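You operate a simulated robot arm through the tools that you are given. There is no shell and no other tool.

You run a simulated two-armed robot. Do the job below in one go: nothing can be reset, and whatever is moved stays where it is left.

Task
Brush the grime off the left pulley at the wire bench.
Fine: stop button in while the cover is open and out again after; brush back in its holder. What is to be rubbed or washed off counts as gone when no trace of it is left.
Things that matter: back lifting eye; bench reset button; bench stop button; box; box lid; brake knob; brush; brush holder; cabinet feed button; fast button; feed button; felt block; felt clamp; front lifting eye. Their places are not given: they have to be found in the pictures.

Only the result counts: the job must be done as asked and must still hold three seconds after the hand-in. Knocking over, shifting, dropping, spilling or breaking anything else fails it. Lids that push on must go on centred and level and be pressed home; caps that screw on are set level and turned clockwise until they are tight.

Robot
Two 7-joint arms with fingered hands on one trunk that stands fixed in place. Base frame: the origin is at the foot of the trunk, x ahead of it, y to its left, z up. Units: mm, rad, N and s.
The left shoulder is at [60, 177, 975], the right one opposite. Each reaches about 1000 mm from its shoulder. Payload 4 kg a hand.
The tool frame of a hand sits at the grasp point between the pads (the TCP): z along the fingers, y along the line on which they close. The tips reach 37 mm beyond it. The gripper opens to 124 mm; its body begins 43 mm behind the TCP. The gripper is a hand of 3 fingers: y runs from the thumb to the fingers, the wrist lies at [-15, -108, -202] in the tool frame, and closing takes about 1.5 s.
Orientation is told as [roll, pitch, yaw] about the base's x, y, z axes, in that order, counted from this pose: with the fingers straight down and the wrist toward the robot, the tool's x, y and z point along [0, 1, 0], [1, 0, 0] and [0, 0, -1] of the base frame.

Tools
- The arms move only by the tool nudge_tool. It takes "left_deltas", "right_deltas" or both (then of equal length, played together; a hand with none holds still); each is a list of rows, each a list of 6 numbers: the shift along the tool's x, y, z in units of 30 mm (1.0 is 30 mm), then the turn, a rotation vector about the tool's x, y, z in units of 5 degrees (1.0 is 5 degrees). In form: [[x, y, z, rx, ry, rz], ...]. A call has 1 to 20 rows; each row shifts and turns the commanded pose from where the row before left it, along the tool's axes as they then stand. "left_hand" and "right_hand" are, for a hand that has rows, the opening, from 0 (shut) to 1 (fully open), set as the call begins (left out, the last holds). A call with a number of a shift or a turn outside -1 to 1 is refused whole. Each row takes 0.2 s and may step no farther than 50 mm and 0.15 rad from the row before; otherwise, or with a gripper value out of range, the whole call is refused. A pose out of reach is approached as far as the arm can. The call stops where the force on the tool passes 40 N (or 10 N more than at its start, if that is more) or the arm is blocked; 0.2 s more then pass. Each finger travels about 72 mm/s and halts on what it meets, pressing with about 29 N; the grip force reading is that of the motor and also rises with nothing between the fingers. The clock runs only during rows and for 0.2 s after the last one: add rows that do not move to give the fingers time. The reply holds the time, the measured pose of the TCP, the force on the tool along the base axes, the opening and the grip force, in the units named above and with some noise, with the torque about the TCP (base axes, N m) and any sound that the robot's microphone picked up.
- Cameras (640 x 400 px; columns grow to the right, rows downward): "scene" is now at [35.9, 52.2, 1621.7]; the picture's right is [0.62, -0.79, 0.00], its down [-0.55, -0.43, -0.71] and it looks along [0.56, 0.44, -0.70] (base axes); focal length 287 px, centre (320, 200). "left" rides on the left gripper at [-64, -76, -137] in its tool frame; the picture's right is [-0.84, -0.26, 0.48], its down [0.48, -0.76, 0.43] and it looks along [0.26, 0.60, 0.76] (tool axes); focal length 256 px, centre (320, 200). "right" rides on the right gripper at [64, -76, -137] in its tool frame; the picture's right is [-0.84, 0.26, -0.48], its down [-0.48, -0.76, 0.43] and it looks along [-0.25, 0.60, 0.76] (tool axes); focal length 256 px, centre (320, 200).
- capture(camera): a new picture of that camera. No time passes.
- lift_body(by): slides the trunk up (or, below 0, down) by that many mm; the arms and the scene camera ride with it, the base frame stays. It gives what a move gives, with no picture.
- finger_targets(index, middle, thumb_bend, thumb_turn, hand): sets how far each is bent, from 0 (flat) to 100 (curled in); at 30 the hand is open as for a grip, at 70 the pads meet at the TCP. One left out holds its place. A second passes; each finger stops where it meets its share of the squeeze, and holds until it gets a number again. A gripper value or a shape takes the hand back. It gives what a move gives, with no picture; readings hold the bend of each and the force on the fingers (four entries, about 0 where the hand has none), thumb and palm. thumb_turn goes from beside the hand (0) to across from the fingers (100), as for a grip.
- set_grasp(shape, hand): the hand has 3 fingers and takes this shape, open, in about a second: jaw (thumb against the fingers, like two jaws); tri (thumb and two fingers); tip (a fingertip pinch); poke (one finger out to press); point (the index stretched); flat (the hand flat); cup (the hand cupped); fist (a fist). The gripper value then closes the fingers along that shape, each until it touches; the sizes above hold for jaw. It gives what a move gives, with no picture.
- aim_head(pan, tilt): turns the head with the scene camera to pan (to the left, within 1.501 rad either way) and tilt (down, from -0.506 to 1.204), counted from straight ahead of the robot. It gives what a move gives.
- pixel_to_xyz(camera, pixels): for up to 12 pixels [column, row] of the newest picture of that camera ("zoom" is the newest enlarged one), the place [x, y, z] in the base frame of the surface seen there, good to about 2 mm. No time passes.
- enlarge(camera, box): a new picture of the part [left, top, right, bottom] of that camera's present view, enlarged. No time passes.
- job_done(): hands the job in; it is judged then, once.

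Open the grippers and draw the arms clear of the work before you hand the job in, unless the task says otherwise.

The tools are called after "Emit:" by a JSON object that holds its "method" and its "body". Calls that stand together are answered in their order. nudge_tool: Moves the arms, as the interface text tells. Its arguments: {"type":"object","properties":{"left_deltas":{"type":"array","items":{"type":"array","items":{"type":"number"}}},"left_hand":{"type":"number"},"right_deltas":{"type":"array","items":{"type":"array","items":{"type":"number"}}},"right_hand":{"type":"number"}},"required":[]} The other tools are called the same way: lift_body (by) moves the trunk up or down; set_grasp (shape, hand) gives the hand a shape; finger_targets (index, middle, thumb_bend, thumb_turn, hand) moves the fingers one by one; aim_head (pan, tilt) turns the head that bears the scene camera; capture (camera) takes a picture; pixel_to_xyz (camera, pixels) gives the place of the surface under pixels of a picture; enlarge (camera, box) takes an enlarged picture of a part of a camera's view; job_done () hands the job in.

At the start:

```text
t: 0.0
left_ee_pos: [429.9, 464.1, 1312.4]
left_tool_rot: [-0.001, 0.0, -0.001]
left_wrist_force: [-0.4, 0.7, 0.3]
left_torque: [-0.01, 0.01, 0.01]
left_grip_width: 123.4
left_gripper_force: 0.1
left_shape: jaw
left_bend: [30.0, 30.0, 30.0, 98.0]
left_finger forces: [0.0, 0.0, 0.0, 0.0, 0.0, 0.0]
right_ee_pos: [511.4, 94.7, 1294.6]
right_tool_rot: [0.0, 0.0, 0.0]
right_wrist_force: [-0.5, 0.7, 0.0]
right_torque: [0.04, 0.01, 0.0]
right_grip_width: 123.5
right_gripper_force: 0.0
right_shape: jaw
right_bend: [30.0, 30.0, 30.0, 98.0]
right_finger forces: [0.0, 0.0, 0.0, 0.1, 0.1, 0.0]
trunk travel left (down, up): [-500.0, 90.0]
head pan, tilt (commanded): [0.665, 0.777]
```

scene: 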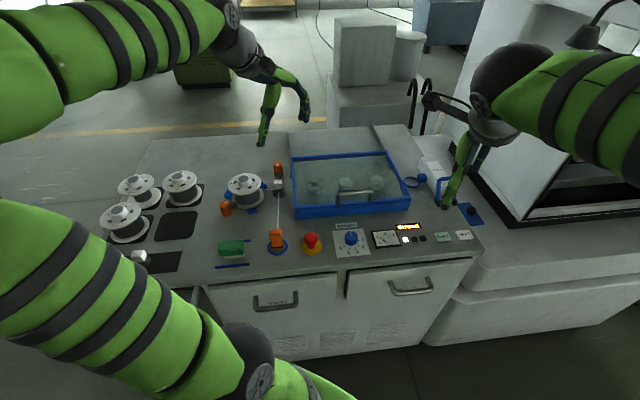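
right: 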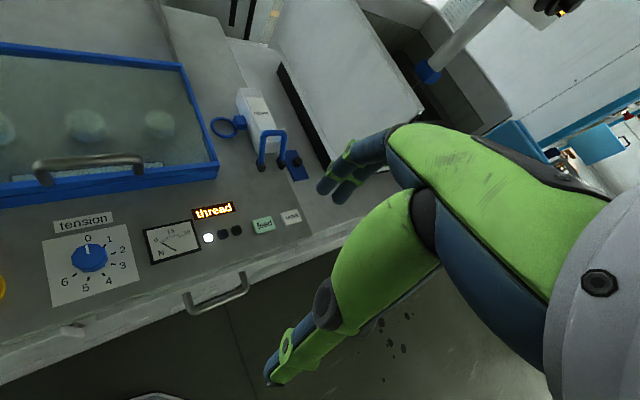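
left: 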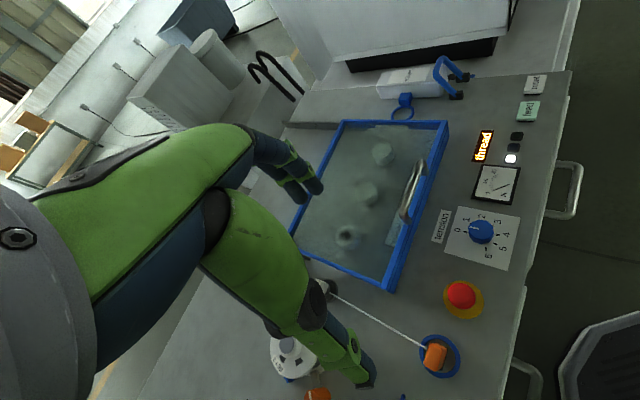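

The scene shows a wire bench with a blue-framed cover around (345,183), a red stop button at (311,243), and other controls. I take enlarged views to identify things.

Emit:
{"method": "enlarge", "body": {"camera": "scene", "box": [270, 120, 490, 260]}}

Emit:
{"method": "enlarge", "body": {"camera": "scene", "box": [90, 130, 310, 270]}}

Emit:
{"method": "enlarge", "body": {"camera": "left", "box": [280, 50, 580, 390]}}

Emit:
{"method": "enlarge", "body": {"camera": "right", "box": [0, 20, 340, 300]}}

```text
2.86 times, centred on (380, 190) of scene
```

zoom: 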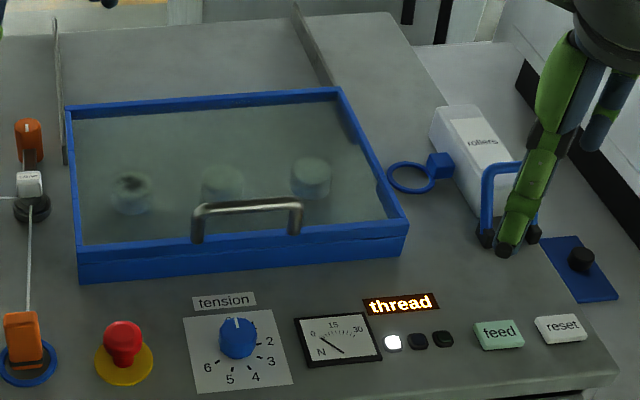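

```text
2.86 times, centred on (200, 200) of scene
```

zoom: 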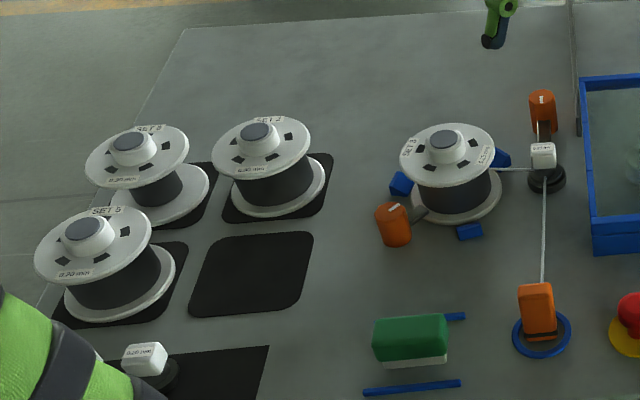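

```text
1.18 times, centred on (430, 220) of left
```

zoom: 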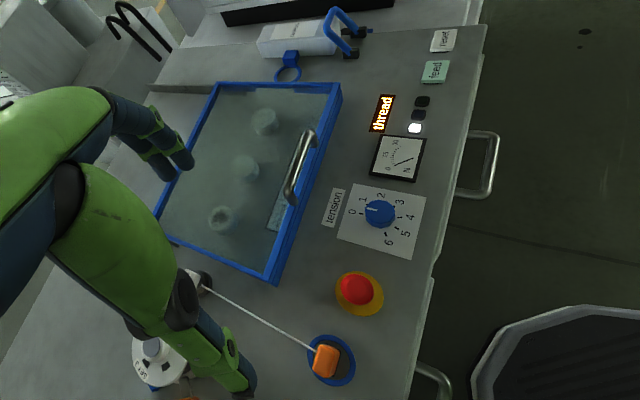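

```text
1.43 times, centred on (170, 160) of right
```

zoom: 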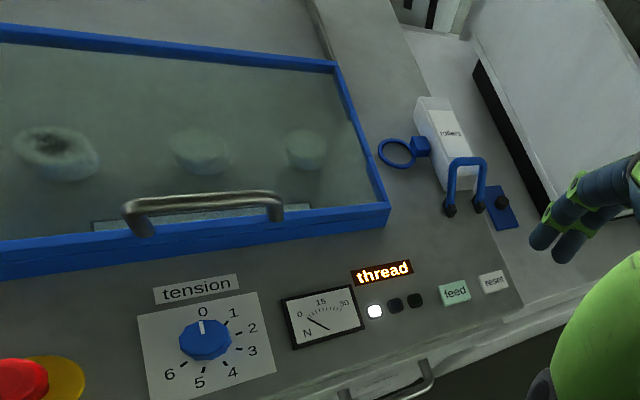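

The left pulley under the cover at about (315,187) has dark grime. I need to find the brush, so I look around with the head.

Emit:
{"method": "aim_head", "body": {"pan": 0.2, "tilt": 0.8}}

Emit:
{"method": "capture", "body": {"camera": "scene"}}

Emit:
{"method": "aim_head", "body": {"pan": -0.3, "tilt": 0.7}}

Emit:
{"method": "capture", "body": {"camera": "scene"}}

Emit:
{"method": "aim_head", "body": {"pan": 1.1, "tilt": 0.8}}

Emit:
{"method": "capture", "body": {"camera": "scene"}}

```text
t: 0.9
left_ee_pos: [429.5, 464.5, 1312.7]
left_tool_rot: [0.001, 0.0, 0.0]
left_wrist_force: [-0.5, 0.6, 0.1]
left_torque: [0.01, -0.02, 0.01]
left_grip_width: 123.6
left_gripper_force: 0.0
left_shape: jaw
left_bend: [30.0, 30.0, 30.0, 98.0]
left_finger forces: [0.1, 0.0, 0.1, 0.0, 0.0, 0.0]
right_ee_pos: [511.7, 94.0, 1293.2]
right_tool_rot: [0.0, 0.001, 0.001]
right_wrist_force: [0.1, 0.5, 0.9]
right_torque: [-0.01, 0.0, -0.01]
right_grip_width: 123.5
right_gripper_force: 0.0
right_shape: jaw
right_bend: [30.0, 30.0, 30.0, 98.0]
right_finger forces: [0.0, 0.0, 0.0, 0.0, 0.0, 0.1]
trunk travel left (down, up): [-500.0, 90.0]
head pan, tilt (commanded): [0.201, 0.799]
```

```text
taken
```

scene: 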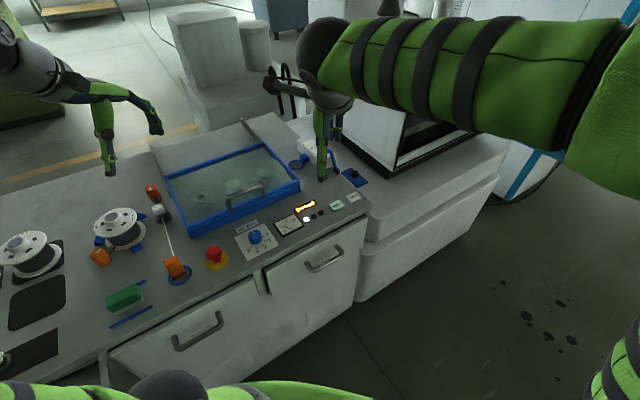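

```text
t: 1.8
left_ee_pos: [430.5, 463.3, 1312.7]
left_tool_rot: [-0.002, 0.0, 0.001]
left_wrist_force: [0.6, 0.2, 0.2]
left_torque: [-0.03, 0.04, -0.01]
left_grip_width: 123.4
left_gripper_force: 0.0
left_shape: jaw
left_bend: [30.0, 30.0, 30.0, 98.0]
left_finger forces: [0.1, 0.1, 0.1, 0.1, 0.0, 0.0]
right_ee_pos: [512.5, 94.6, 1294.2]
right_tool_rot: [0.001, 0.001, -0.001]
right_wrist_force: [0.6, 0.1, -1.0]
right_torque: [-0.01, 0.02, 0.01]
right_grip_width: 123.7
right_gripper_force: 0.1
right_shape: jaw
right_bend: [30.0, 30.0, 30.0, 98.0]
right_finger forces: [0.1, 0.0, 0.1, 0.0, 0.0, 0.0]
trunk travel left (down, up): [-500.0, 90.0]
head pan, tilt (commanded): [-0.3, 0.7]
```

```text
taken
```

scene: 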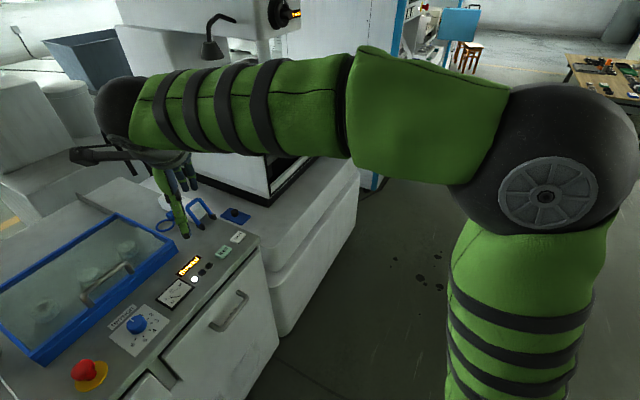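

```text
t: 3.4
left_ee_pos: [430.5, 463.3, 1312.2]
left_tool_rot: [0.001, -0.001, 0.0]
left_wrist_force: [-0.2, 0.4, 0.5]
left_torque: [0.02, 0.02, 0.01]
left_grip_width: 123.6
left_gripper_force: 0.2
left_shape: jaw
left_bend: [30.0, 30.0, 30.0, 98.0]
left_finger forces: [0.0, 0.0, 0.0, 0.0, 0.1, 0.0]
right_ee_pos: [512.0, 95.0, 1292.7]
right_tool_rot: [-0.002, 0.0, 0.0]
right_wrist_force: [0.1, -0.5, 0.0]
right_torque: [0.01, -0.01, 0.02]
right_grip_width: 123.4
right_gripper_force: 0.0
right_shape: jaw
right_bend: [30.0, 30.0, 30.0, 98.0]
right_finger forces: [0.0, 0.0, 0.1, 0.1, 0.1, 0.0]
trunk travel left (down, up): [-500.0, 90.0]
head pan, tilt (commanded): [1.1, 0.799]
```

```text
taken
```

scene: 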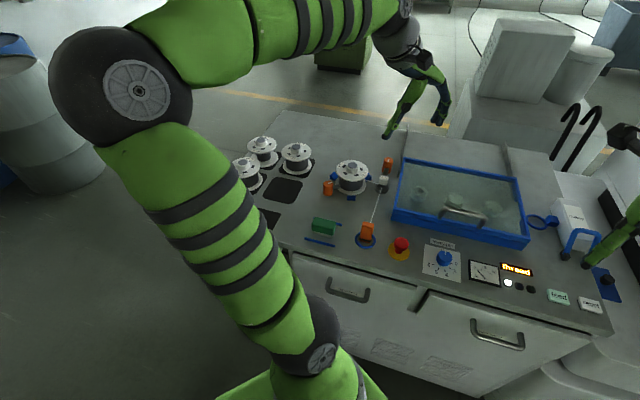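

I localise the main features in this view: stop button (401,243), cover corners, handle (465,213), ring (541,221), U-shape (580,238), blue plate (605,275), reset (590,305), feed (558,296).

Emit:
{"method": "pixel_to_xyz", "body": {"camera": "scene", "pixels": [[401, 243], [394, 213], [524, 241], [404, 164], [518, 181], [465, 212], [541, 221], [570, 225], [580, 238], [605, 275], [590, 305], [558, 296]]}}

Emit:
{"method": "pixel_to_xyz", "body": {"camera": "scene", "pixels": [[444, 257], [484, 271], [367, 232], [352, 175], [386, 164], [328, 188], [324, 226], [366, 240], [380, 183], [345, 205], [500, 330], [440, 290]]}}

Emit:
{"method": "enlarge", "body": {"camera": "scene", "box": [500, 180, 640, 320]}}

Emit:
{"method": "enlarge", "body": {"camera": "scene", "box": [290, 140, 430, 260]}}

```text
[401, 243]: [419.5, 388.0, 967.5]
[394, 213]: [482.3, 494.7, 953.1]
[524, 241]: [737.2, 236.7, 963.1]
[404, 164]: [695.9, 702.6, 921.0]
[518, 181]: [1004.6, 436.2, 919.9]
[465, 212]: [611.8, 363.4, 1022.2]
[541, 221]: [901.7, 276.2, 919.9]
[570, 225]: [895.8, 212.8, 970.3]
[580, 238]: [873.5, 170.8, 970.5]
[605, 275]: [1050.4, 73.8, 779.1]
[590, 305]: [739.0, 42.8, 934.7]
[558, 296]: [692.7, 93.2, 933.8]
```

```text
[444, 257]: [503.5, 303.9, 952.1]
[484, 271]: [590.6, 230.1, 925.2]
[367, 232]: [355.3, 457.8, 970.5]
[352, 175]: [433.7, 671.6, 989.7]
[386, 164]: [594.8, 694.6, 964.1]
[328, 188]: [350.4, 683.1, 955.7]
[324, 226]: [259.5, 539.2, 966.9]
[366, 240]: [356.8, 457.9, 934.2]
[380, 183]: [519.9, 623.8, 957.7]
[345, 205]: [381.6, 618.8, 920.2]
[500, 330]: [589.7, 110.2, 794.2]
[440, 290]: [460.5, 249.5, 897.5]
```

```text
2.86 times, centred on (570, 250) of scene
```

zoom: 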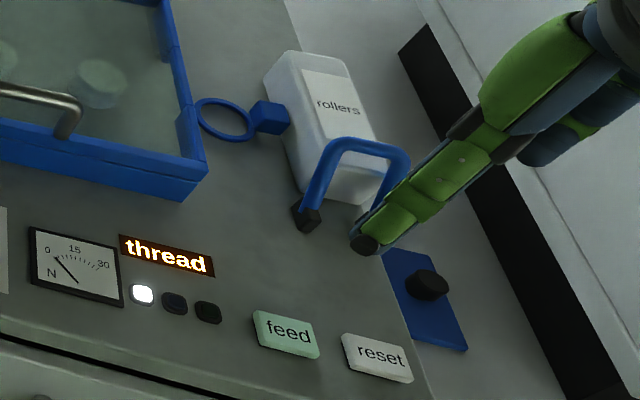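

```text
3.33 times, centred on (360, 200) of scene
```

zoom: 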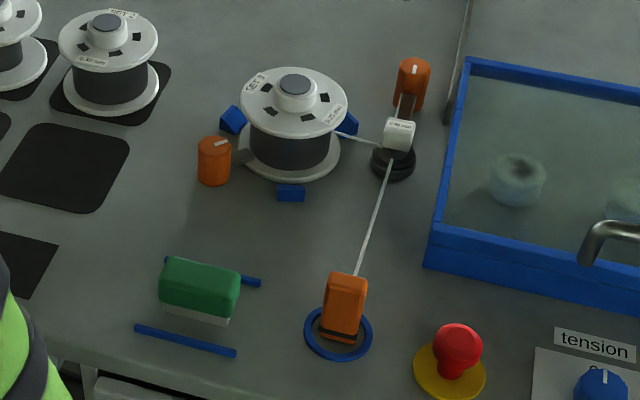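

The green block with a white underside between blue rails at zoom (200,290) could be the brush in its holder. I aim the head to it and zoom more for detail.

Emit:
{"method": "aim_head", "body": {"pan": 1.0, "tilt": 1.0}}

Emit:
{"method": "capture", "body": {"camera": "scene"}}

Emit:
{"method": "enlarge", "body": {"camera": "scene", "box": [280, 150, 380, 220]}}

```text
t: 4.1
left_ee_pos: [430.0, 463.4, 1312.6]
left_tool_rot: [0.002, 0.0, -0.001]
left_wrist_force: [0.2, 1.3, 0.9]
left_torque: [0.02, -0.02, 0.04]
left_grip_width: 123.6
left_gripper_force: 0.0
left_shape: jaw
left_bend: [30.0, 30.0, 30.0, 98.0]
left_finger forces: [0.0, 0.0, 0.1, 0.1, 0.0, 0.0]
right_ee_pos: [511.9, 93.9, 1293.2]
right_tool_rot: [0.001, 0.001, -0.001]
right_wrist_force: [0.0, -0.4, -0.1]
right_torque: [0.04, -0.01, 0.02]
right_grip_width: 123.7
right_gripper_force: 0.1
right_shape: jaw
right_bend: [30.0, 30.0, 30.0, 98.0]
right_finger forces: [0.0, 0.0, 0.0, 0.0, 0.0, 0.1]
trunk travel left (down, up): [-500.0, 90.0]
head pan, tilt (commanded): [1.0, 1.0]
```

```text
taken
```

scene: 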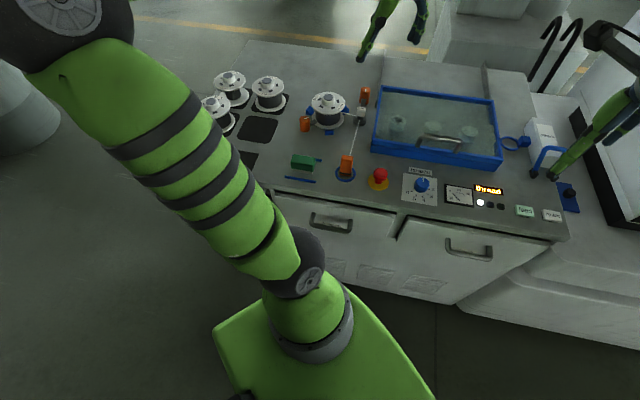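

```text
5.71 times, centred on (330, 185) of scene
```

zoom: 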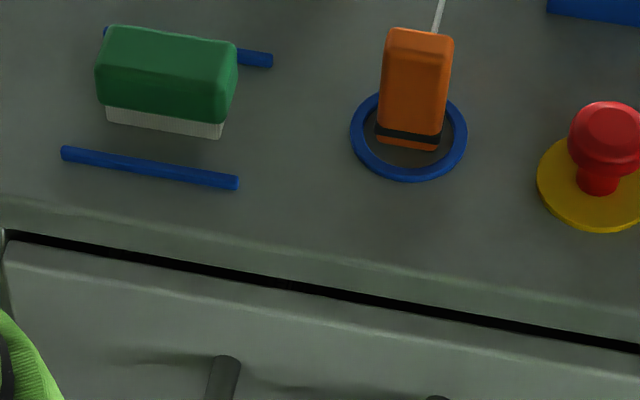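

The enlarged picture seems sharply rendered, so I zoom in on the individual parts.

Emit:
{"method": "enlarge", "body": {"camera": "scene", "box": [290, 145, 322, 185]}}

Emit:
{"method": "enlarge", "body": {"camera": "scene", "box": [340, 80, 380, 130]}}

Emit:
{"method": "enlarge", "body": {"camera": "scene", "box": [495, 110, 590, 220]}}

Emit:
{"method": "enlarge", "body": {"camera": "scene", "box": [370, 80, 510, 170]}}

Emit:
{"method": "enlarge", "body": {"camera": "scene", "box": [330, 140, 400, 200]}}

```text
10.00 times, centred on (306, 165) of scene
```

zoom: 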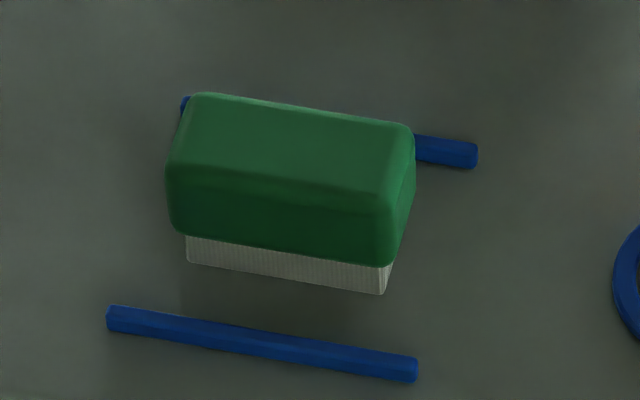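

```text
8.00 times, centred on (360, 105) of scene
```

zoom: 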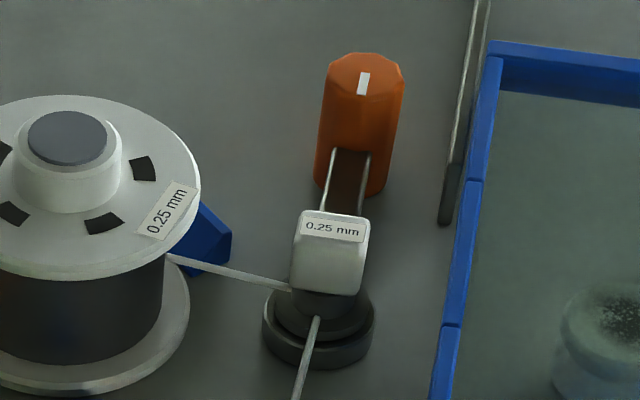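

```text
3.64 times, centred on (542, 165) of scene
```

zoom: 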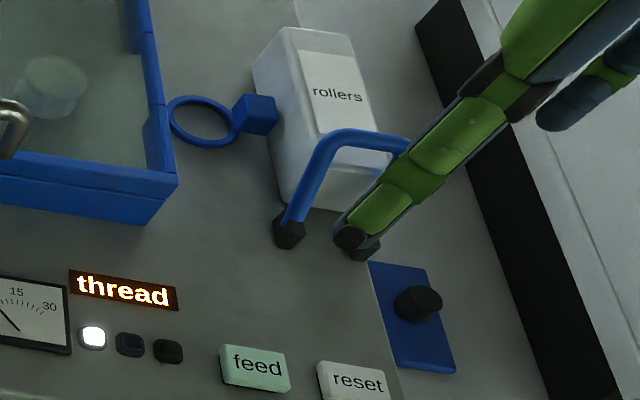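

```text
4.44 times, centred on (440, 125) of scene
```

zoom: 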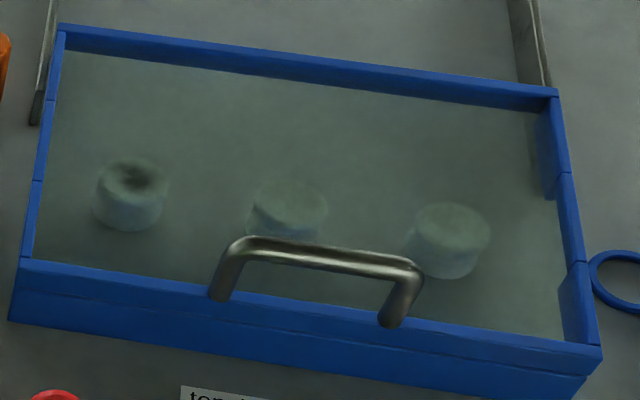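

```text
6.67 times, centred on (365, 170) of scene
```

zoom: 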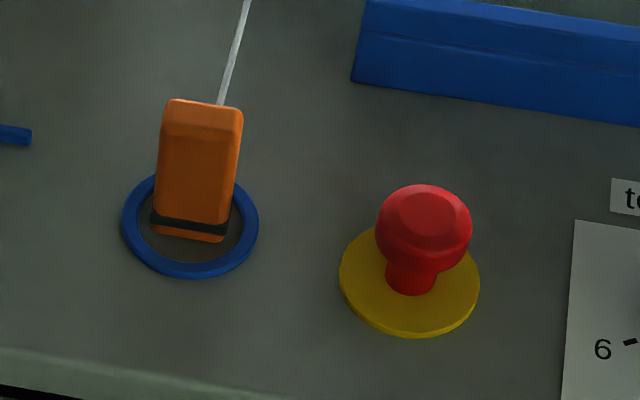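

The green block shows bristles, so it is the brush between its holder rails. Now I check how the cover opens by zooming at its rear and the metal rails.

Emit:
{"method": "aim_head", "body": {"pan": 0.7, "tilt": 0.75}}

Emit:
{"method": "enlarge", "body": {"camera": "scene", "box": [250, 100, 420, 220]}}

Emit:
{"method": "pixel_to_xyz", "body": {"camera": "zoom", "pixels": [[320, 320], [320, 200], [200, 180], [450, 180], [320, 100], [100, 300], [560, 300], [320, 30]]}}

```text
t: 4.9
left_ee_pos: [429.7, 463.1, 1312.6]
left_tool_rot: [-0.001, 0.0, 0.0]
left_wrist_force: [-0.7, -0.1, -1.3]
left_torque: [-0.02, -0.02, 0.0]
left_grip_width: 123.4
left_gripper_force: 0.0
left_shape: jaw
left_bend: [30.0, 30.0, 30.0, 98.0]
left_finger forces: [0.0, 0.0, 0.1, 0.0, 0.0, 0.0]
right_ee_pos: [512.5, 94.9, 1294.1]
right_tool_rot: [0.0, 0.0, 0.001]
right_wrist_force: [0.4, 0.5, -0.9]
right_torque: [0.02, -0.01, -0.01]
right_grip_width: 123.7
right_gripper_force: 0.0
right_shape: jaw
right_bend: [30.0, 30.0, 30.0, 98.0]
right_finger forces: [0.0, 0.0, 0.1, 0.1, 0.0, 0.0]
trunk travel left (down, up): [-500.0, 90.0]
head pan, tilt (commanded): [0.7, 0.75]
```

```text
3.33 times, centred on (335, 160) of scene
```

zoom: 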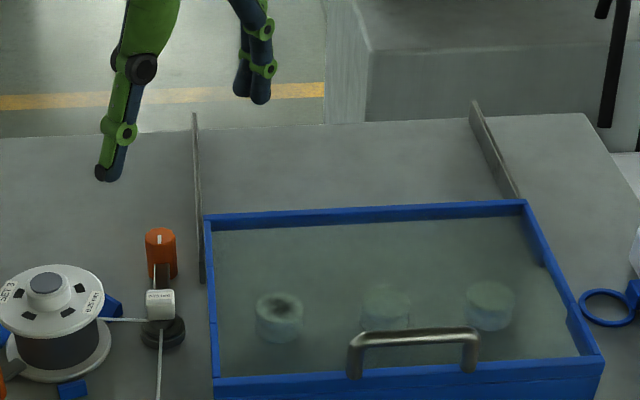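

```text
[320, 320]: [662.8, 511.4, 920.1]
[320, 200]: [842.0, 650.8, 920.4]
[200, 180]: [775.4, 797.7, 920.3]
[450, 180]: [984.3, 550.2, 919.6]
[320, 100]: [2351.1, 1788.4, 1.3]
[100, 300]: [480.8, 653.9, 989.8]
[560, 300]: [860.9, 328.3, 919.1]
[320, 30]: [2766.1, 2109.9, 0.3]
```

I measure points on the pulleys, frame, rails and bench back edge in this zoom.

Emit:
{"method": "pixel_to_xyz", "body": {"camera": "zoom", "pixels": [[280, 303], [278, 325], [388, 294], [490, 291], [365, 212], [365, 222], [208, 300], [560, 262], [470, 375], [195, 118], [473, 104], [201, 280]]}}

Emit:
{"method": "pixel_to_xyz", "body": {"camera": "zoom", "pixels": [[413, 333], [355, 350], [472, 345], [355, 375], [400, 385], [240, 382], [590, 362], [340, 128], [518, 190], [214, 222], [523, 204], [597, 365]]}}

```text
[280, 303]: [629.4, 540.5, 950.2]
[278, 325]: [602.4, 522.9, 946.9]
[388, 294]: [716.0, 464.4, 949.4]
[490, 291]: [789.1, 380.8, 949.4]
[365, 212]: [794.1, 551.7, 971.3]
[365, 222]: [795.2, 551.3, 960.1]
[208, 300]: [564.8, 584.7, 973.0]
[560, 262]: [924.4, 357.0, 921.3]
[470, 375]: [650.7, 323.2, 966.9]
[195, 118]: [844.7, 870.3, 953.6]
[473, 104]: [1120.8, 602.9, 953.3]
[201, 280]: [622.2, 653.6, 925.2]
```

```text
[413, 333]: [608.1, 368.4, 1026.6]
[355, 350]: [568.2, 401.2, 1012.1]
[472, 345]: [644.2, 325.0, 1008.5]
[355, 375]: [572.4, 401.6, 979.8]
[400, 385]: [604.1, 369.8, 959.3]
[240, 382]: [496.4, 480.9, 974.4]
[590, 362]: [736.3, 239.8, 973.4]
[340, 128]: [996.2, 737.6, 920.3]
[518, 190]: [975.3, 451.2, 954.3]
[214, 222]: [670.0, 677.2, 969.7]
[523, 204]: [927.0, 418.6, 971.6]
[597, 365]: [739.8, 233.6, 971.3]
```

I zoom into the cover's corners and front face to see whether it slides or hinges.

Emit:
{"method": "enlarge", "body": {"camera": "scene", "box": [300, 190, 420, 260]}}

Emit:
{"method": "enlarge", "body": {"camera": "scene", "box": [370, 140, 430, 220]}}

Emit:
{"method": "enlarge", "body": {"camera": "scene", "box": [290, 140, 350, 220]}}

Emit:
{"method": "capture", "body": {"camera": "left"}}

Emit:
{"method": "enlarge", "body": {"camera": "left", "box": [300, 100, 460, 300]}}

```text
5.33 times, centred on (360, 225) of scene
```

zoom: 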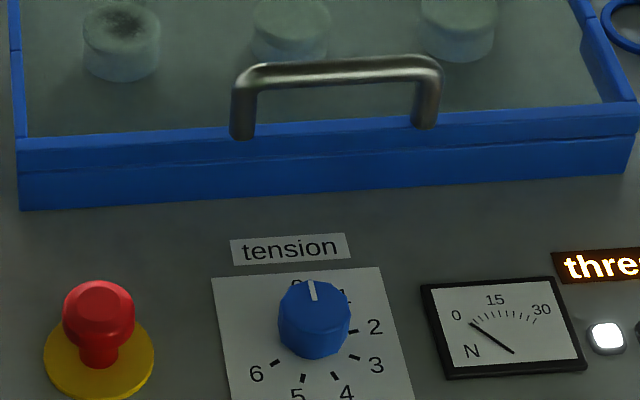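

```text
5.00 times, centred on (400, 180) of scene
```

zoom: 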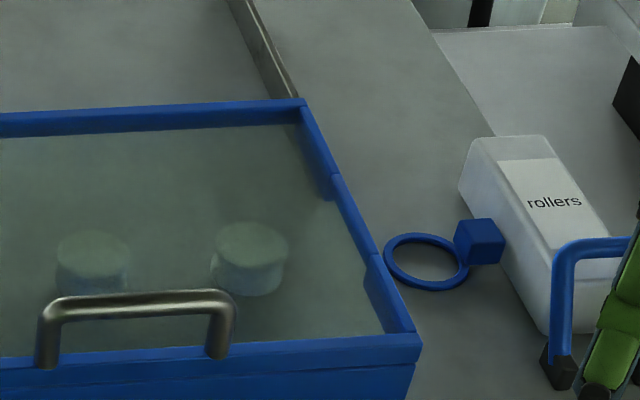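

```text
5.00 times, centred on (320, 180) of scene
```

zoom: 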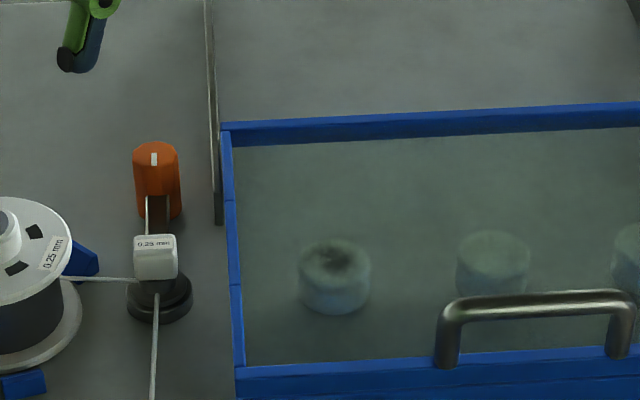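

```text
taken
```

left: 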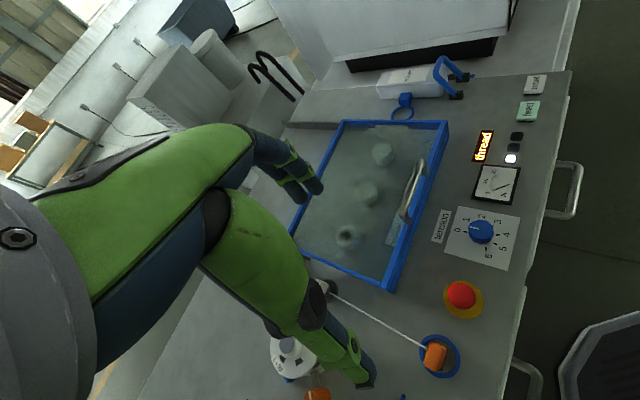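

```text
2.00 times, centred on (380, 200) of left
```

zoom: 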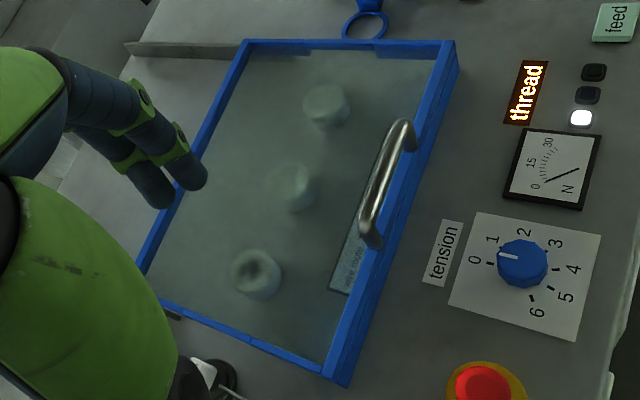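

The geometry suggests the cover's upper frame slides back on the base walls and rails. Next I zoom on the left pulley, the stop button and the brush from the present view.

Emit:
{"method": "enlarge", "body": {"camera": "scene", "box": [310, 175, 342, 195]}}

Emit:
{"method": "pixel_to_xyz", "body": {"camera": "zoom", "pixels": [[320, 200], [200, 200], [440, 200], [320, 120], [320, 280], [100, 100], [540, 100], [320, 340]]}}

Emit:
{"method": "aim_head", "body": {"pan": 1.0, "tilt": 1.0}}

Emit:
{"method": "enlarge", "body": {"camera": "scene", "box": [280, 145, 328, 190]}}

Emit:
{"method": "pixel_to_xyz", "body": {"camera": "zoom", "pixels": [[180, 110], [350, 130], [345, 165], [165, 135], [330, 195], [165, 195], [165, 250], [100, 290], [355, 345], [400, 160], [255, 250], [260, 140]]}}

```text
16.00 times, centred on (326, 185) of scene
```

zoom: 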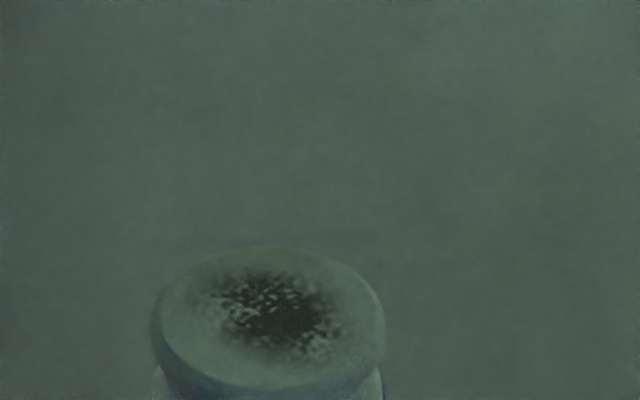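

```text
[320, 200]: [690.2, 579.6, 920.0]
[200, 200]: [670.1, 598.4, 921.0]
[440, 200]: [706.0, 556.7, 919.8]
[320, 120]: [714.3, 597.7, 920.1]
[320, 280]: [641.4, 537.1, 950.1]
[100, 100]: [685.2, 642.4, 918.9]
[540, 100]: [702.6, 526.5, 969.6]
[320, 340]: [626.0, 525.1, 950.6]
```

```text
t: 5.7
left_ee_pos: [430.3, 463.3, 1311.6]
left_tool_rot: [-0.001, 0.0, 0.0]
left_wrist_force: [-0.8, 0.3, 0.7]
left_torque: [-0.03, -0.01, -0.02]
left_grip_width: 123.6
left_gripper_force: 0.1
left_shape: jaw
left_bend: [30.0, 30.0, 30.0, 98.0]
left_finger forces: [0.0, 0.0, 0.1, 0.1, 0.0, 0.0]
right_ee_pos: [511.3, 93.9, 1293.8]
right_tool_rot: [0.001, -0.001, -0.001]
right_wrist_force: [0.2, 0.6, 0.5]
right_torque: [-0.01, -0.03, 0.0]
right_grip_width: 123.6
right_gripper_force: 0.1
right_shape: jaw
right_bend: [30.0, 30.0, 30.0, 98.0]
right_finger forces: [0.0, 0.0, 0.1, 0.0, 0.0, 0.0]
trunk travel left (down, up): [-500.0, 90.0]
head pan, tilt (commanded): [1.0, 1.0]
```

```text
8.89 times, centred on (304, 168) of scene
```

zoom: 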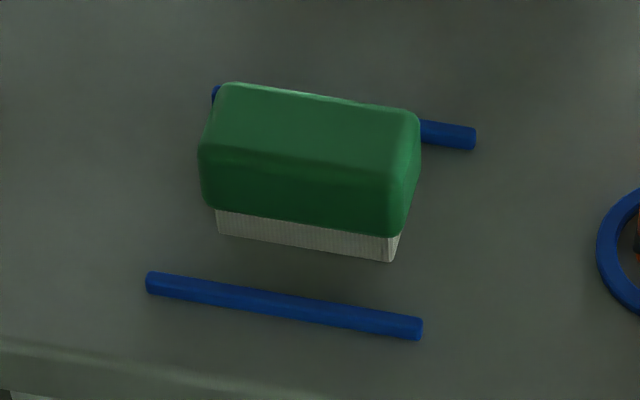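

```text
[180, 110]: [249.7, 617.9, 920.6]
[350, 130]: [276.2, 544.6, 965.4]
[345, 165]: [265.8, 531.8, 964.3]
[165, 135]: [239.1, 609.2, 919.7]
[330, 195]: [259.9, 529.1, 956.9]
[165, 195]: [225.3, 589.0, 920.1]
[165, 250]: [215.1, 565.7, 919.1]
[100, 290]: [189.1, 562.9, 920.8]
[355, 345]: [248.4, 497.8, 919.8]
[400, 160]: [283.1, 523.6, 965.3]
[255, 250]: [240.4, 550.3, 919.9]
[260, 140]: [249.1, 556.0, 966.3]
```

Pulley centre comes out near (623,538), top z 950, with the grime in the middle of its top. I measure the brush extents and holder rails more exactly.

Emit:
{"method": "pixel_to_xyz", "body": {"camera": "zoom", "pixels": [[232, 92], [408, 118], [395, 178], [212, 152], [383, 228], [207, 200], [222, 232], [388, 254], [154, 282], [418, 328], [470, 138], [216, 96]]}}

Emit:
{"method": "pixel_to_xyz", "body": {"camera": "zoom", "pixels": [[415, 130], [205, 130], [320, 98], [300, 220], [310, 160], [300, 245], [218, 220], [395, 245], [400, 205], [220, 110], [412, 160], [345, 320]]}}

Emit:
{"method": "enlarge", "body": {"camera": "scene", "box": [365, 160, 395, 195]}}

Emit:
{"method": "pixel_to_xyz", "body": {"camera": "zoom", "pixels": [[320, 150], [320, 170], [280, 150], [360, 150], [320, 210], [320, 260], [320, 300], [320, 340], [240, 260], [400, 260], [320, 120], [320, 100]]}}

```text
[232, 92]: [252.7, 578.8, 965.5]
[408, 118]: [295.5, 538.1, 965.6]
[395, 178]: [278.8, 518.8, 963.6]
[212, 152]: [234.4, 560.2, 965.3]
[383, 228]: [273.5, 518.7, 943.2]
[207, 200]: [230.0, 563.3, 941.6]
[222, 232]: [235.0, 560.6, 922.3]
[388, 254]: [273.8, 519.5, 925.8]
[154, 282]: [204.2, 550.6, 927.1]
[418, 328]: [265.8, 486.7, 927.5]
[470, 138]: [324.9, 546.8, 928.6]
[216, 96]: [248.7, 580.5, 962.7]
```

```text
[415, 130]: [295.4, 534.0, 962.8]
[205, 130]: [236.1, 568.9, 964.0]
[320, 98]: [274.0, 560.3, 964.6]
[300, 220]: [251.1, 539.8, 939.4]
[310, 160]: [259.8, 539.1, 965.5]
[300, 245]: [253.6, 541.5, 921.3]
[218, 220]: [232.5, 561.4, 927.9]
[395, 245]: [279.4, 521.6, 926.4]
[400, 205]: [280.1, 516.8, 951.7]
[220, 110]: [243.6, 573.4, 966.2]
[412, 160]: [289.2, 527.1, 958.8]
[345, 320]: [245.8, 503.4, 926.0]
```

```text
11.43 times, centred on (380, 178) of scene
```

zoom: 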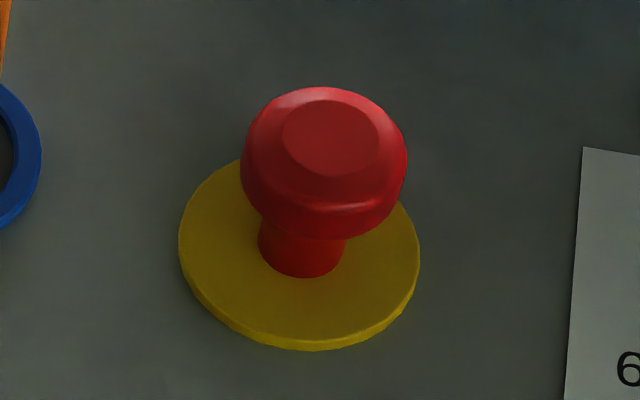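

```text
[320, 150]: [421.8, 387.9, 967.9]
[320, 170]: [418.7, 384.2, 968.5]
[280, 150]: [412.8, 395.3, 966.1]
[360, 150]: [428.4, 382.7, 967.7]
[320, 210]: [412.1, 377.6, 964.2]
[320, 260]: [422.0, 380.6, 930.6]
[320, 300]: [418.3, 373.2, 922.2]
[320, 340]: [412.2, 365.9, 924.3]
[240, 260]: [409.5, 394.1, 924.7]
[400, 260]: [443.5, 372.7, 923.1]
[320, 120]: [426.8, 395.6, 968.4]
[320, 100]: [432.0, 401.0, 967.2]
```

The brush centre is about (264,548), top z 966; the stop button centre is about (424,389), top z 968. I close the left hand and move it above the stop button (tips reaching ~37 mm below the TCP), stopping about 25 mm above it.

Emit:
{"method": "nudge_tool", "body": {"left_deltas": [[-0.25, -0.02, 0.9, 0, 0, 0], [-0.25, -0.02, 0.9, 0, 0, 0], [-0.25, -0.02, 0.9, 0, 0, 0], [-0.25, -0.02, 0.9, 0, 0, 0], [-0.25, -0.02, 0.9, 0, 0, 0], [-0.25, -0.02, 0.9, 0, 0, 0], [-0.25, -0.02, 0.9, 0, 0, 0], [-0.25, -0.02, 0.9, 0, 0, 0], [-0.25, -0.02, 0.9, 0, 0, 0], [-0.25, -0.02, 0.9, 0, 0, 0], [0, 0, 0, 0, 0, 0]], "left_hand": 0}}

Emit:
{"method": "capture", "body": {"camera": "scene"}}

Emit:
{"method": "capture", "body": {"camera": "left"}}

```text
t: 8.1
left_ee_pos: [423.2, 387.7, 1041.8]
left_tool_rot: [0.0, 0.001, 0.003]
left_wrist_force: [0.5, 0.1, -0.3]
left_torque: [-0.02, 0.01, 0.01]
left_grip_width: 0.2
left_gripper_force: 28.9
left_shape: jaw
left_bend: [70.0, 70.0, 71.0, 100.0]
left_finger forces: [0.1, 0.0, 0.1, 0.0, 0.0, 0.0]
right_ee_pos: [511.0, 95.0, 1292.7]
right_tool_rot: [-0.001, 0.0, 0.0]
right_wrist_force: [0.1, 0.1, 0.4]
right_torque: [0.03, 0.03, 0.01]
right_grip_width: 123.7
right_gripper_force: 0.1
right_shape: jaw
right_bend: [30.0, 30.0, 30.0, 98.0]
right_finger forces: [0.0, 0.0, 0.0, 0.0, 0.0, 0.1]
trunk travel left (down, up): [-500.0, 90.0]
head pan, tilt (commanded): [1.0, 1.0]
```

```text
taken
```

scene: 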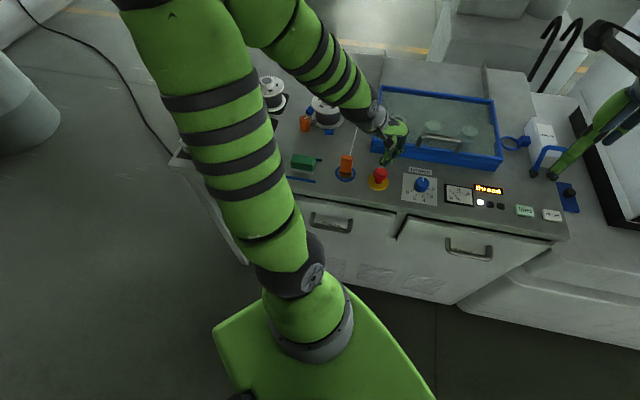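

```text
taken
```

left: 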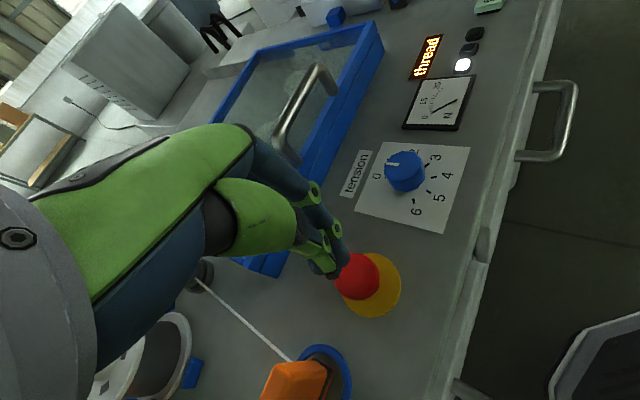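

The closed left hand is above the red button at left-view (358,278). I descend 30 mm, then in small steps to press it until force rises.

Emit:
{"method": "nudge_tool", "body": {"left_deltas": [[0.02, 0.03, 0.5, 0, 0, 0], [0, 0, 0.5, 0, 0, 0], [0, 0, 0.1, 0, 0, 0], [0, 0, 0.1, 0, 0, 0], [0, 0, 0.1, 0, 0, 0], [0, 0, 0.1, 0, 0, 0], [0, 0, 0.1, 0, 0, 0], [0, 0, 0.1, 0, 0, 0]]}}

Emit:
{"method": "enlarge", "body": {"camera": "scene", "box": [360, 140, 410, 195]}}

```text
t: 9.9
left_ee_pos: [424.6, 388.6, 997.2]
left_tool_rot: [0.002, -0.006, 0.0]
left_wrist_force: [-1.1, -2.1, 18.4]
left_torque: [-0.15, 0.04, 0.01]
left_grip_width: 0.2
left_gripper_force: 29.1
left_shape: jaw
left_bend: [70.0, 70.0, 71.0, 100.0]
left_finger forces: [0.0, 0.0, 0.1, 0.0, 0.1, 0.0]
right_ee_pos: [511.3, 92.9, 1294.0]
right_tool_rot: [0.0, -0.001, -0.001]
right_wrist_force: [0.0, 0.9, -0.1]
right_torque: [0.02, -0.01, -0.02]
right_grip_width: 123.6
right_gripper_force: 0.1
right_shape: jaw
right_bend: [30.0, 30.0, 30.0, 98.0]
right_finger forces: [0.0, 0.0, 0.1, 0.0, 0.0, 0.1]
trunk travel left (down, up): [-500.0, 90.0]
head pan, tilt (commanded): [1.0, 1.0]
```

```text
7.27 times, centred on (385, 168) of scene
```

zoom: 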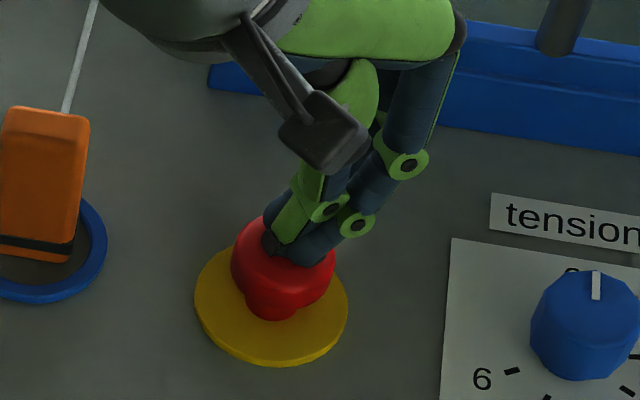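

Force reads 18 N with the tips on the button. I keep pressing in small steps.

Emit:
{"method": "nudge_tool", "body": {"left_deltas": [[0, 0, 0.1, 0, 0, 0], [0, 0, 0.1, 0, 0, 0], [0, 0, 0.1, 0, 0, 0], [0, 0, 0.1, 0, 0, 0]]}}

Emit:
{"method": "enlarge", "body": {"camera": "scene", "box": [360, 140, 410, 195]}}

```text
t: 10.3
left_ee_pos: [427.0, 388.4, 996.2]
left_tool_rot: [0.002, -0.014, 0.001]
left_wrist_force: [-7.2, -5.4, 27.4]
left_torque: [-0.25, 0.34, -0.02]
left_grip_width: 0.0
left_gripper_force: 28.6
left_shape: jaw
left_bend: [70.0, 70.0, 70.0, 100.0]
left_finger forces: [0.1, 0.0, 0.0, 0.0, 0.0, 0.0]
right_ee_pos: [508.8, 92.5, 1294.2]
right_tool_rot: [0.001, -0.002, 0.001]
right_wrist_force: [0.5, -0.2, -0.5]
right_torque: [0.0, 0.02, 0.0]
right_grip_width: 123.6
right_gripper_force: 0.1
right_shape: jaw
right_bend: [30.0, 30.0, 30.0, 98.0]
right_finger forces: [0.1, 0.1, 0.1, 0.0, 0.0, 0.0]
trunk travel left (down, up): [-500.0, 90.0]
head pan, tilt (commanded): [1.0, 1.0]
stopped in row 2 (left hand): the force on the tool passed its limit at 44 N (the readings are from after the stop); the commanded pose is now the measured one
```

```text
7.27 times, centred on (385, 168) of scene
```

zoom: 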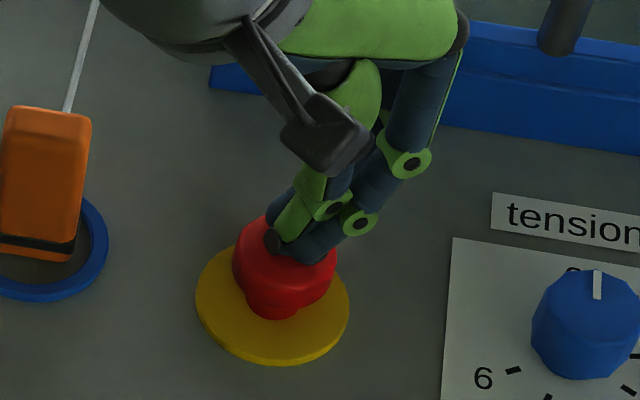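

The force limit tripped at 44 N, so the button may have reached its stop. I lift off 45 mm and check its height.

Emit:
{"method": "nudge_tool", "body": {"left_deltas": [[0, 0, -0.5, 0, 0, 0], [0, 0, -1, 0, 0, 0], [0, 0, -1, 0, 0, 0], [0, 0, 0, 0, 0, 0]]}}

Emit:
{"method": "enlarge", "body": {"camera": "scene", "box": [365, 160, 395, 195]}}

Emit:
{"method": "pixel_to_xyz", "body": {"camera": "zoom", "pixels": [[320, 150], [320, 170], [280, 150], [360, 150], [320, 210], [320, 130]]}}

Emit:
{"method": "capture", "body": {"camera": "left"}}

```text
t: 11.3
left_ee_pos: [426.3, 388.8, 1070.6]
left_tool_rot: [0.001, -0.009, 0.002]
left_wrist_force: [-0.6, 0.2, -0.1]
left_torque: [0.0, 0.03, 0.0]
left_grip_width: 0.0
left_gripper_force: 29.3
left_shape: jaw
left_bend: [70.0, 70.0, 71.0, 100.0]
left_finger forces: [0.0, 0.0, 0.1, 0.1, 0.1, 0.0]
right_ee_pos: [512.2, 93.8, 1293.5]
right_tool_rot: [-0.002, 0.0, 0.0]
right_wrist_force: [-0.3, 0.5, 0.3]
right_torque: [-0.02, 0.01, 0.02]
right_grip_width: 123.7
right_gripper_force: 0.1
right_shape: jaw
right_bend: [30.0, 30.0, 30.0, 98.0]
right_finger forces: [0.0, 0.0, 0.1, 0.0, 0.0, 0.0]
trunk travel left (down, up): [-500.0, 90.0]
head pan, tilt (commanded): [1.0, 1.0]
```

```text
11.43 times, centred on (380, 178) of scene
```

zoom: 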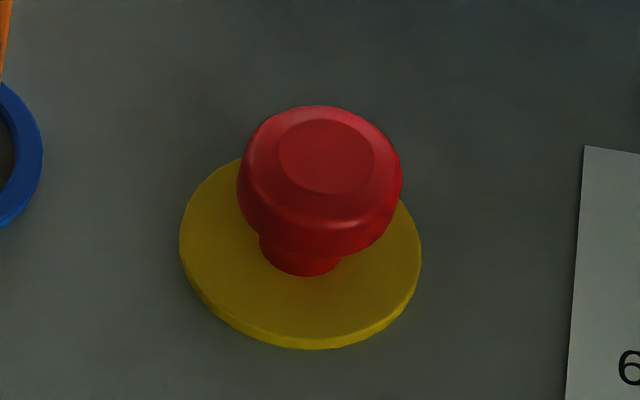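

```text
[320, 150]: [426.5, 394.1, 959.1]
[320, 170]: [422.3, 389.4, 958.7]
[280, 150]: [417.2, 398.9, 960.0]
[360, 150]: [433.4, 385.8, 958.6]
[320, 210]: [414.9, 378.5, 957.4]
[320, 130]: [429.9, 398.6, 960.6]
```

```text
taken
```

left: 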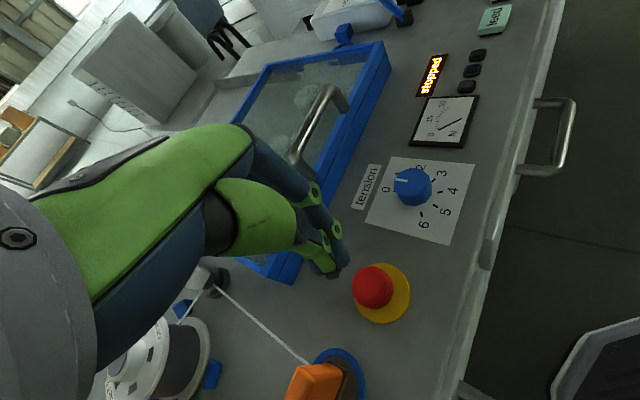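

The button now sits at z≈959 (9 mm lower) and the display reads "stopped", so it is latched in. Next I raise the left hand, move above the handle centre (607,363), yaw 45° and open the fingers part way.

Emit:
{"method": "nudge_tool", "body": {"left_deltas": [[0, 0, -1, 0, 0, 0], [-0.124, 0.862, -0.2, 0, 0, 0], [-0.124, 0.862, -0.2, 0, 0, 0], [-0.124, 0.862, -0.2, 0, 0, 0], [-0.124, 0.862, -0.2, 0, 0, 0], [-0.124, 0.862, 0, 0, 0, 0], [-0.124, 0.862, 0, 0, 0, 0], [-0.124, 0.862, 0, 0, 0, 0], [0, 0, 0, 0, 0, -1], [0, 0, 0, 0, 0, -1], [0, 0, 0, 0, 0, -1], [0, 0, 0, 0, 0, -1], [0, 0, 0, 0, 0, -1], [0, 0, 0, 0, 0, -1], [0, 0, 0, 0, 0, -1], [0, 0, 0, 0, 0, -1], [0, 0, 0, 0, 0, -1]], "left_hand": 0.5}}

Emit:
{"method": "capture", "body": {"camera": "scene"}}

Emit:
{"method": "capture", "body": {"camera": "left"}}

Emit:
{"method": "capture", "body": {"camera": "right"}}

```text
t: 14.9
left_ee_pos: [606.8, 363.4, 1123.7]
left_tool_rot: [-0.004, -0.009, 0.786]
left_wrist_force: [-0.1, -0.1, -0.2]
left_torque: [0.0, 0.0, -0.02]
left_grip_width: 61.5
left_gripper_force: 0.0
left_shape: jaw
left_bend: [42.0, 46.0, 56.0, 100.0]
left_finger forces: [0.0, 0.0, 0.0, 0.0, 0.0, 0.0]
right_ee_pos: [511.4, 94.2, 1293.4]
right_tool_rot: [0.0, 0.0, -0.002]
right_wrist_force: [-1.5, -0.1, 0.3]
right_torque: [-0.02, -0.03, 0.01]
right_grip_width: 123.6
right_gripper_force: 0.0
right_shape: jaw
right_bend: [30.0, 30.0, 30.0, 98.0]
right_finger forces: [0.1, 0.0, 0.1, 0.0, 0.0, 0.1]
trunk travel left (down, up): [-500.0, 90.0]
head pan, tilt (commanded): [1.0, 1.0]
```

```text
taken
```

scene: 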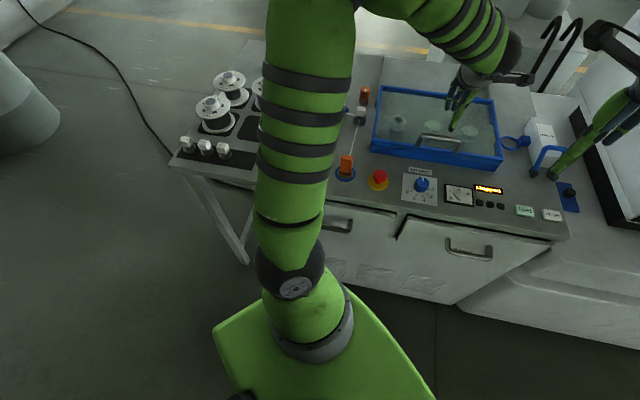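

```text
taken
```

left: 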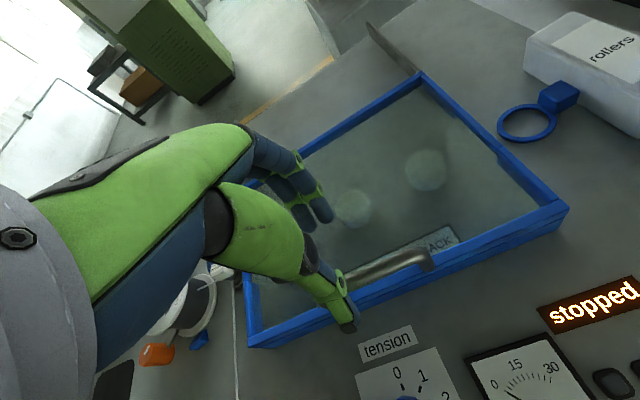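

```text
taken
```

right: 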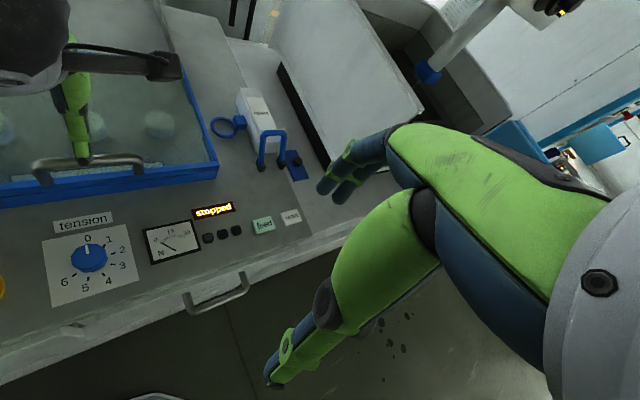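

A label under the glass near (438,240) in the left view ends with "ACK". I zoom on it and the hand's position relative to the handle.

Emit:
{"method": "enlarge", "body": {"camera": "left", "box": [300, 200, 480, 340]}}

Emit:
{"method": "enlarge", "body": {"camera": "scene", "box": [400, 70, 520, 170]}}

```text
2.86 times, centred on (390, 270) of left
```

zoom: 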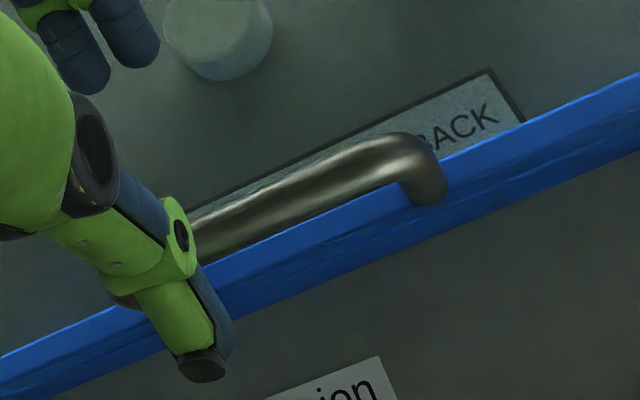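

```text
4.00 times, centred on (460, 120) of scene
```

zoom: 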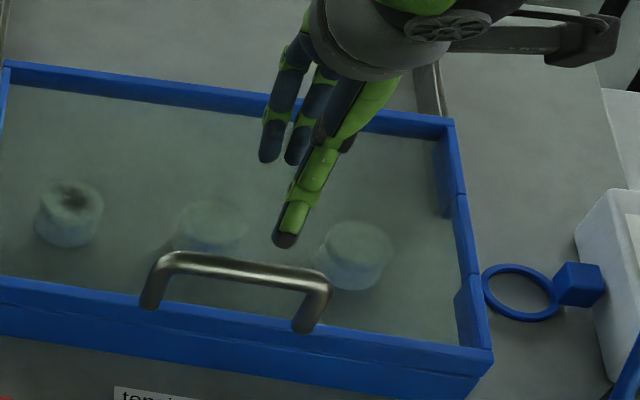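

The hand straddles the handle bar line. I descend to bar height (z≈1021) with the fingers 61 mm apart.

Emit:
{"method": "nudge_tool", "body": {"left_deltas": [[0, 0.04, 0.85, 0, 0, 0], [0, 0.02, 0.85, 0, 0, 0], [0, 0, 0.85, 0, 0, 0], [0, 0, 0.4, 0, 0, 0], [0, 0, 0.4, 0, 0, 0], [0, 0, 0, 0, 0, 0]]}}

Emit:
{"method": "enlarge", "body": {"camera": "scene", "box": [400, 70, 520, 170]}}

Emit:
{"method": "capture", "body": {"camera": "left"}}

```text
t: 16.3
left_ee_pos: [609.2, 365.5, 1025.3]
left_tool_rot: [-0.005, -0.007, 0.787]
left_wrist_force: [-0.4, -0.2, 0.0]
left_torque: [0.0, 0.0, 0.01]
left_grip_width: 61.7
left_gripper_force: 0.1
left_shape: jaw
left_bend: [42.0, 46.0, 56.0, 100.0]
left_finger forces: [0.0, 0.0, 0.0, 0.0, 0.1, 0.0]
right_ee_pos: [511.0, 94.8, 1293.0]
right_tool_rot: [-0.001, 0.0, -0.001]
right_wrist_force: [-0.1, -0.1, 0.0]
right_torque: [0.01, -0.03, -0.03]
right_grip_width: 123.5
right_gripper_force: 0.0
right_shape: jaw
right_bend: [30.0, 30.0, 30.0, 98.0]
right_finger forces: [0.1, 0.0, 0.0, 0.1, 0.0, 0.1]
trunk travel left (down, up): [-500.0, 90.0]
head pan, tilt (commanded): [1.0, 1.0]
```

```text
4.00 times, centred on (460, 120) of scene
```

zoom: 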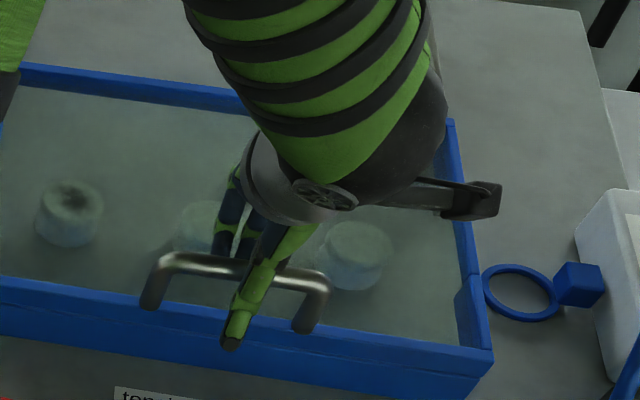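

```text
taken
```

left: 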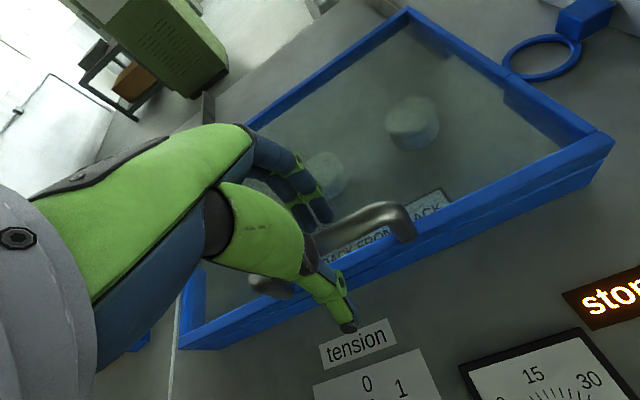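

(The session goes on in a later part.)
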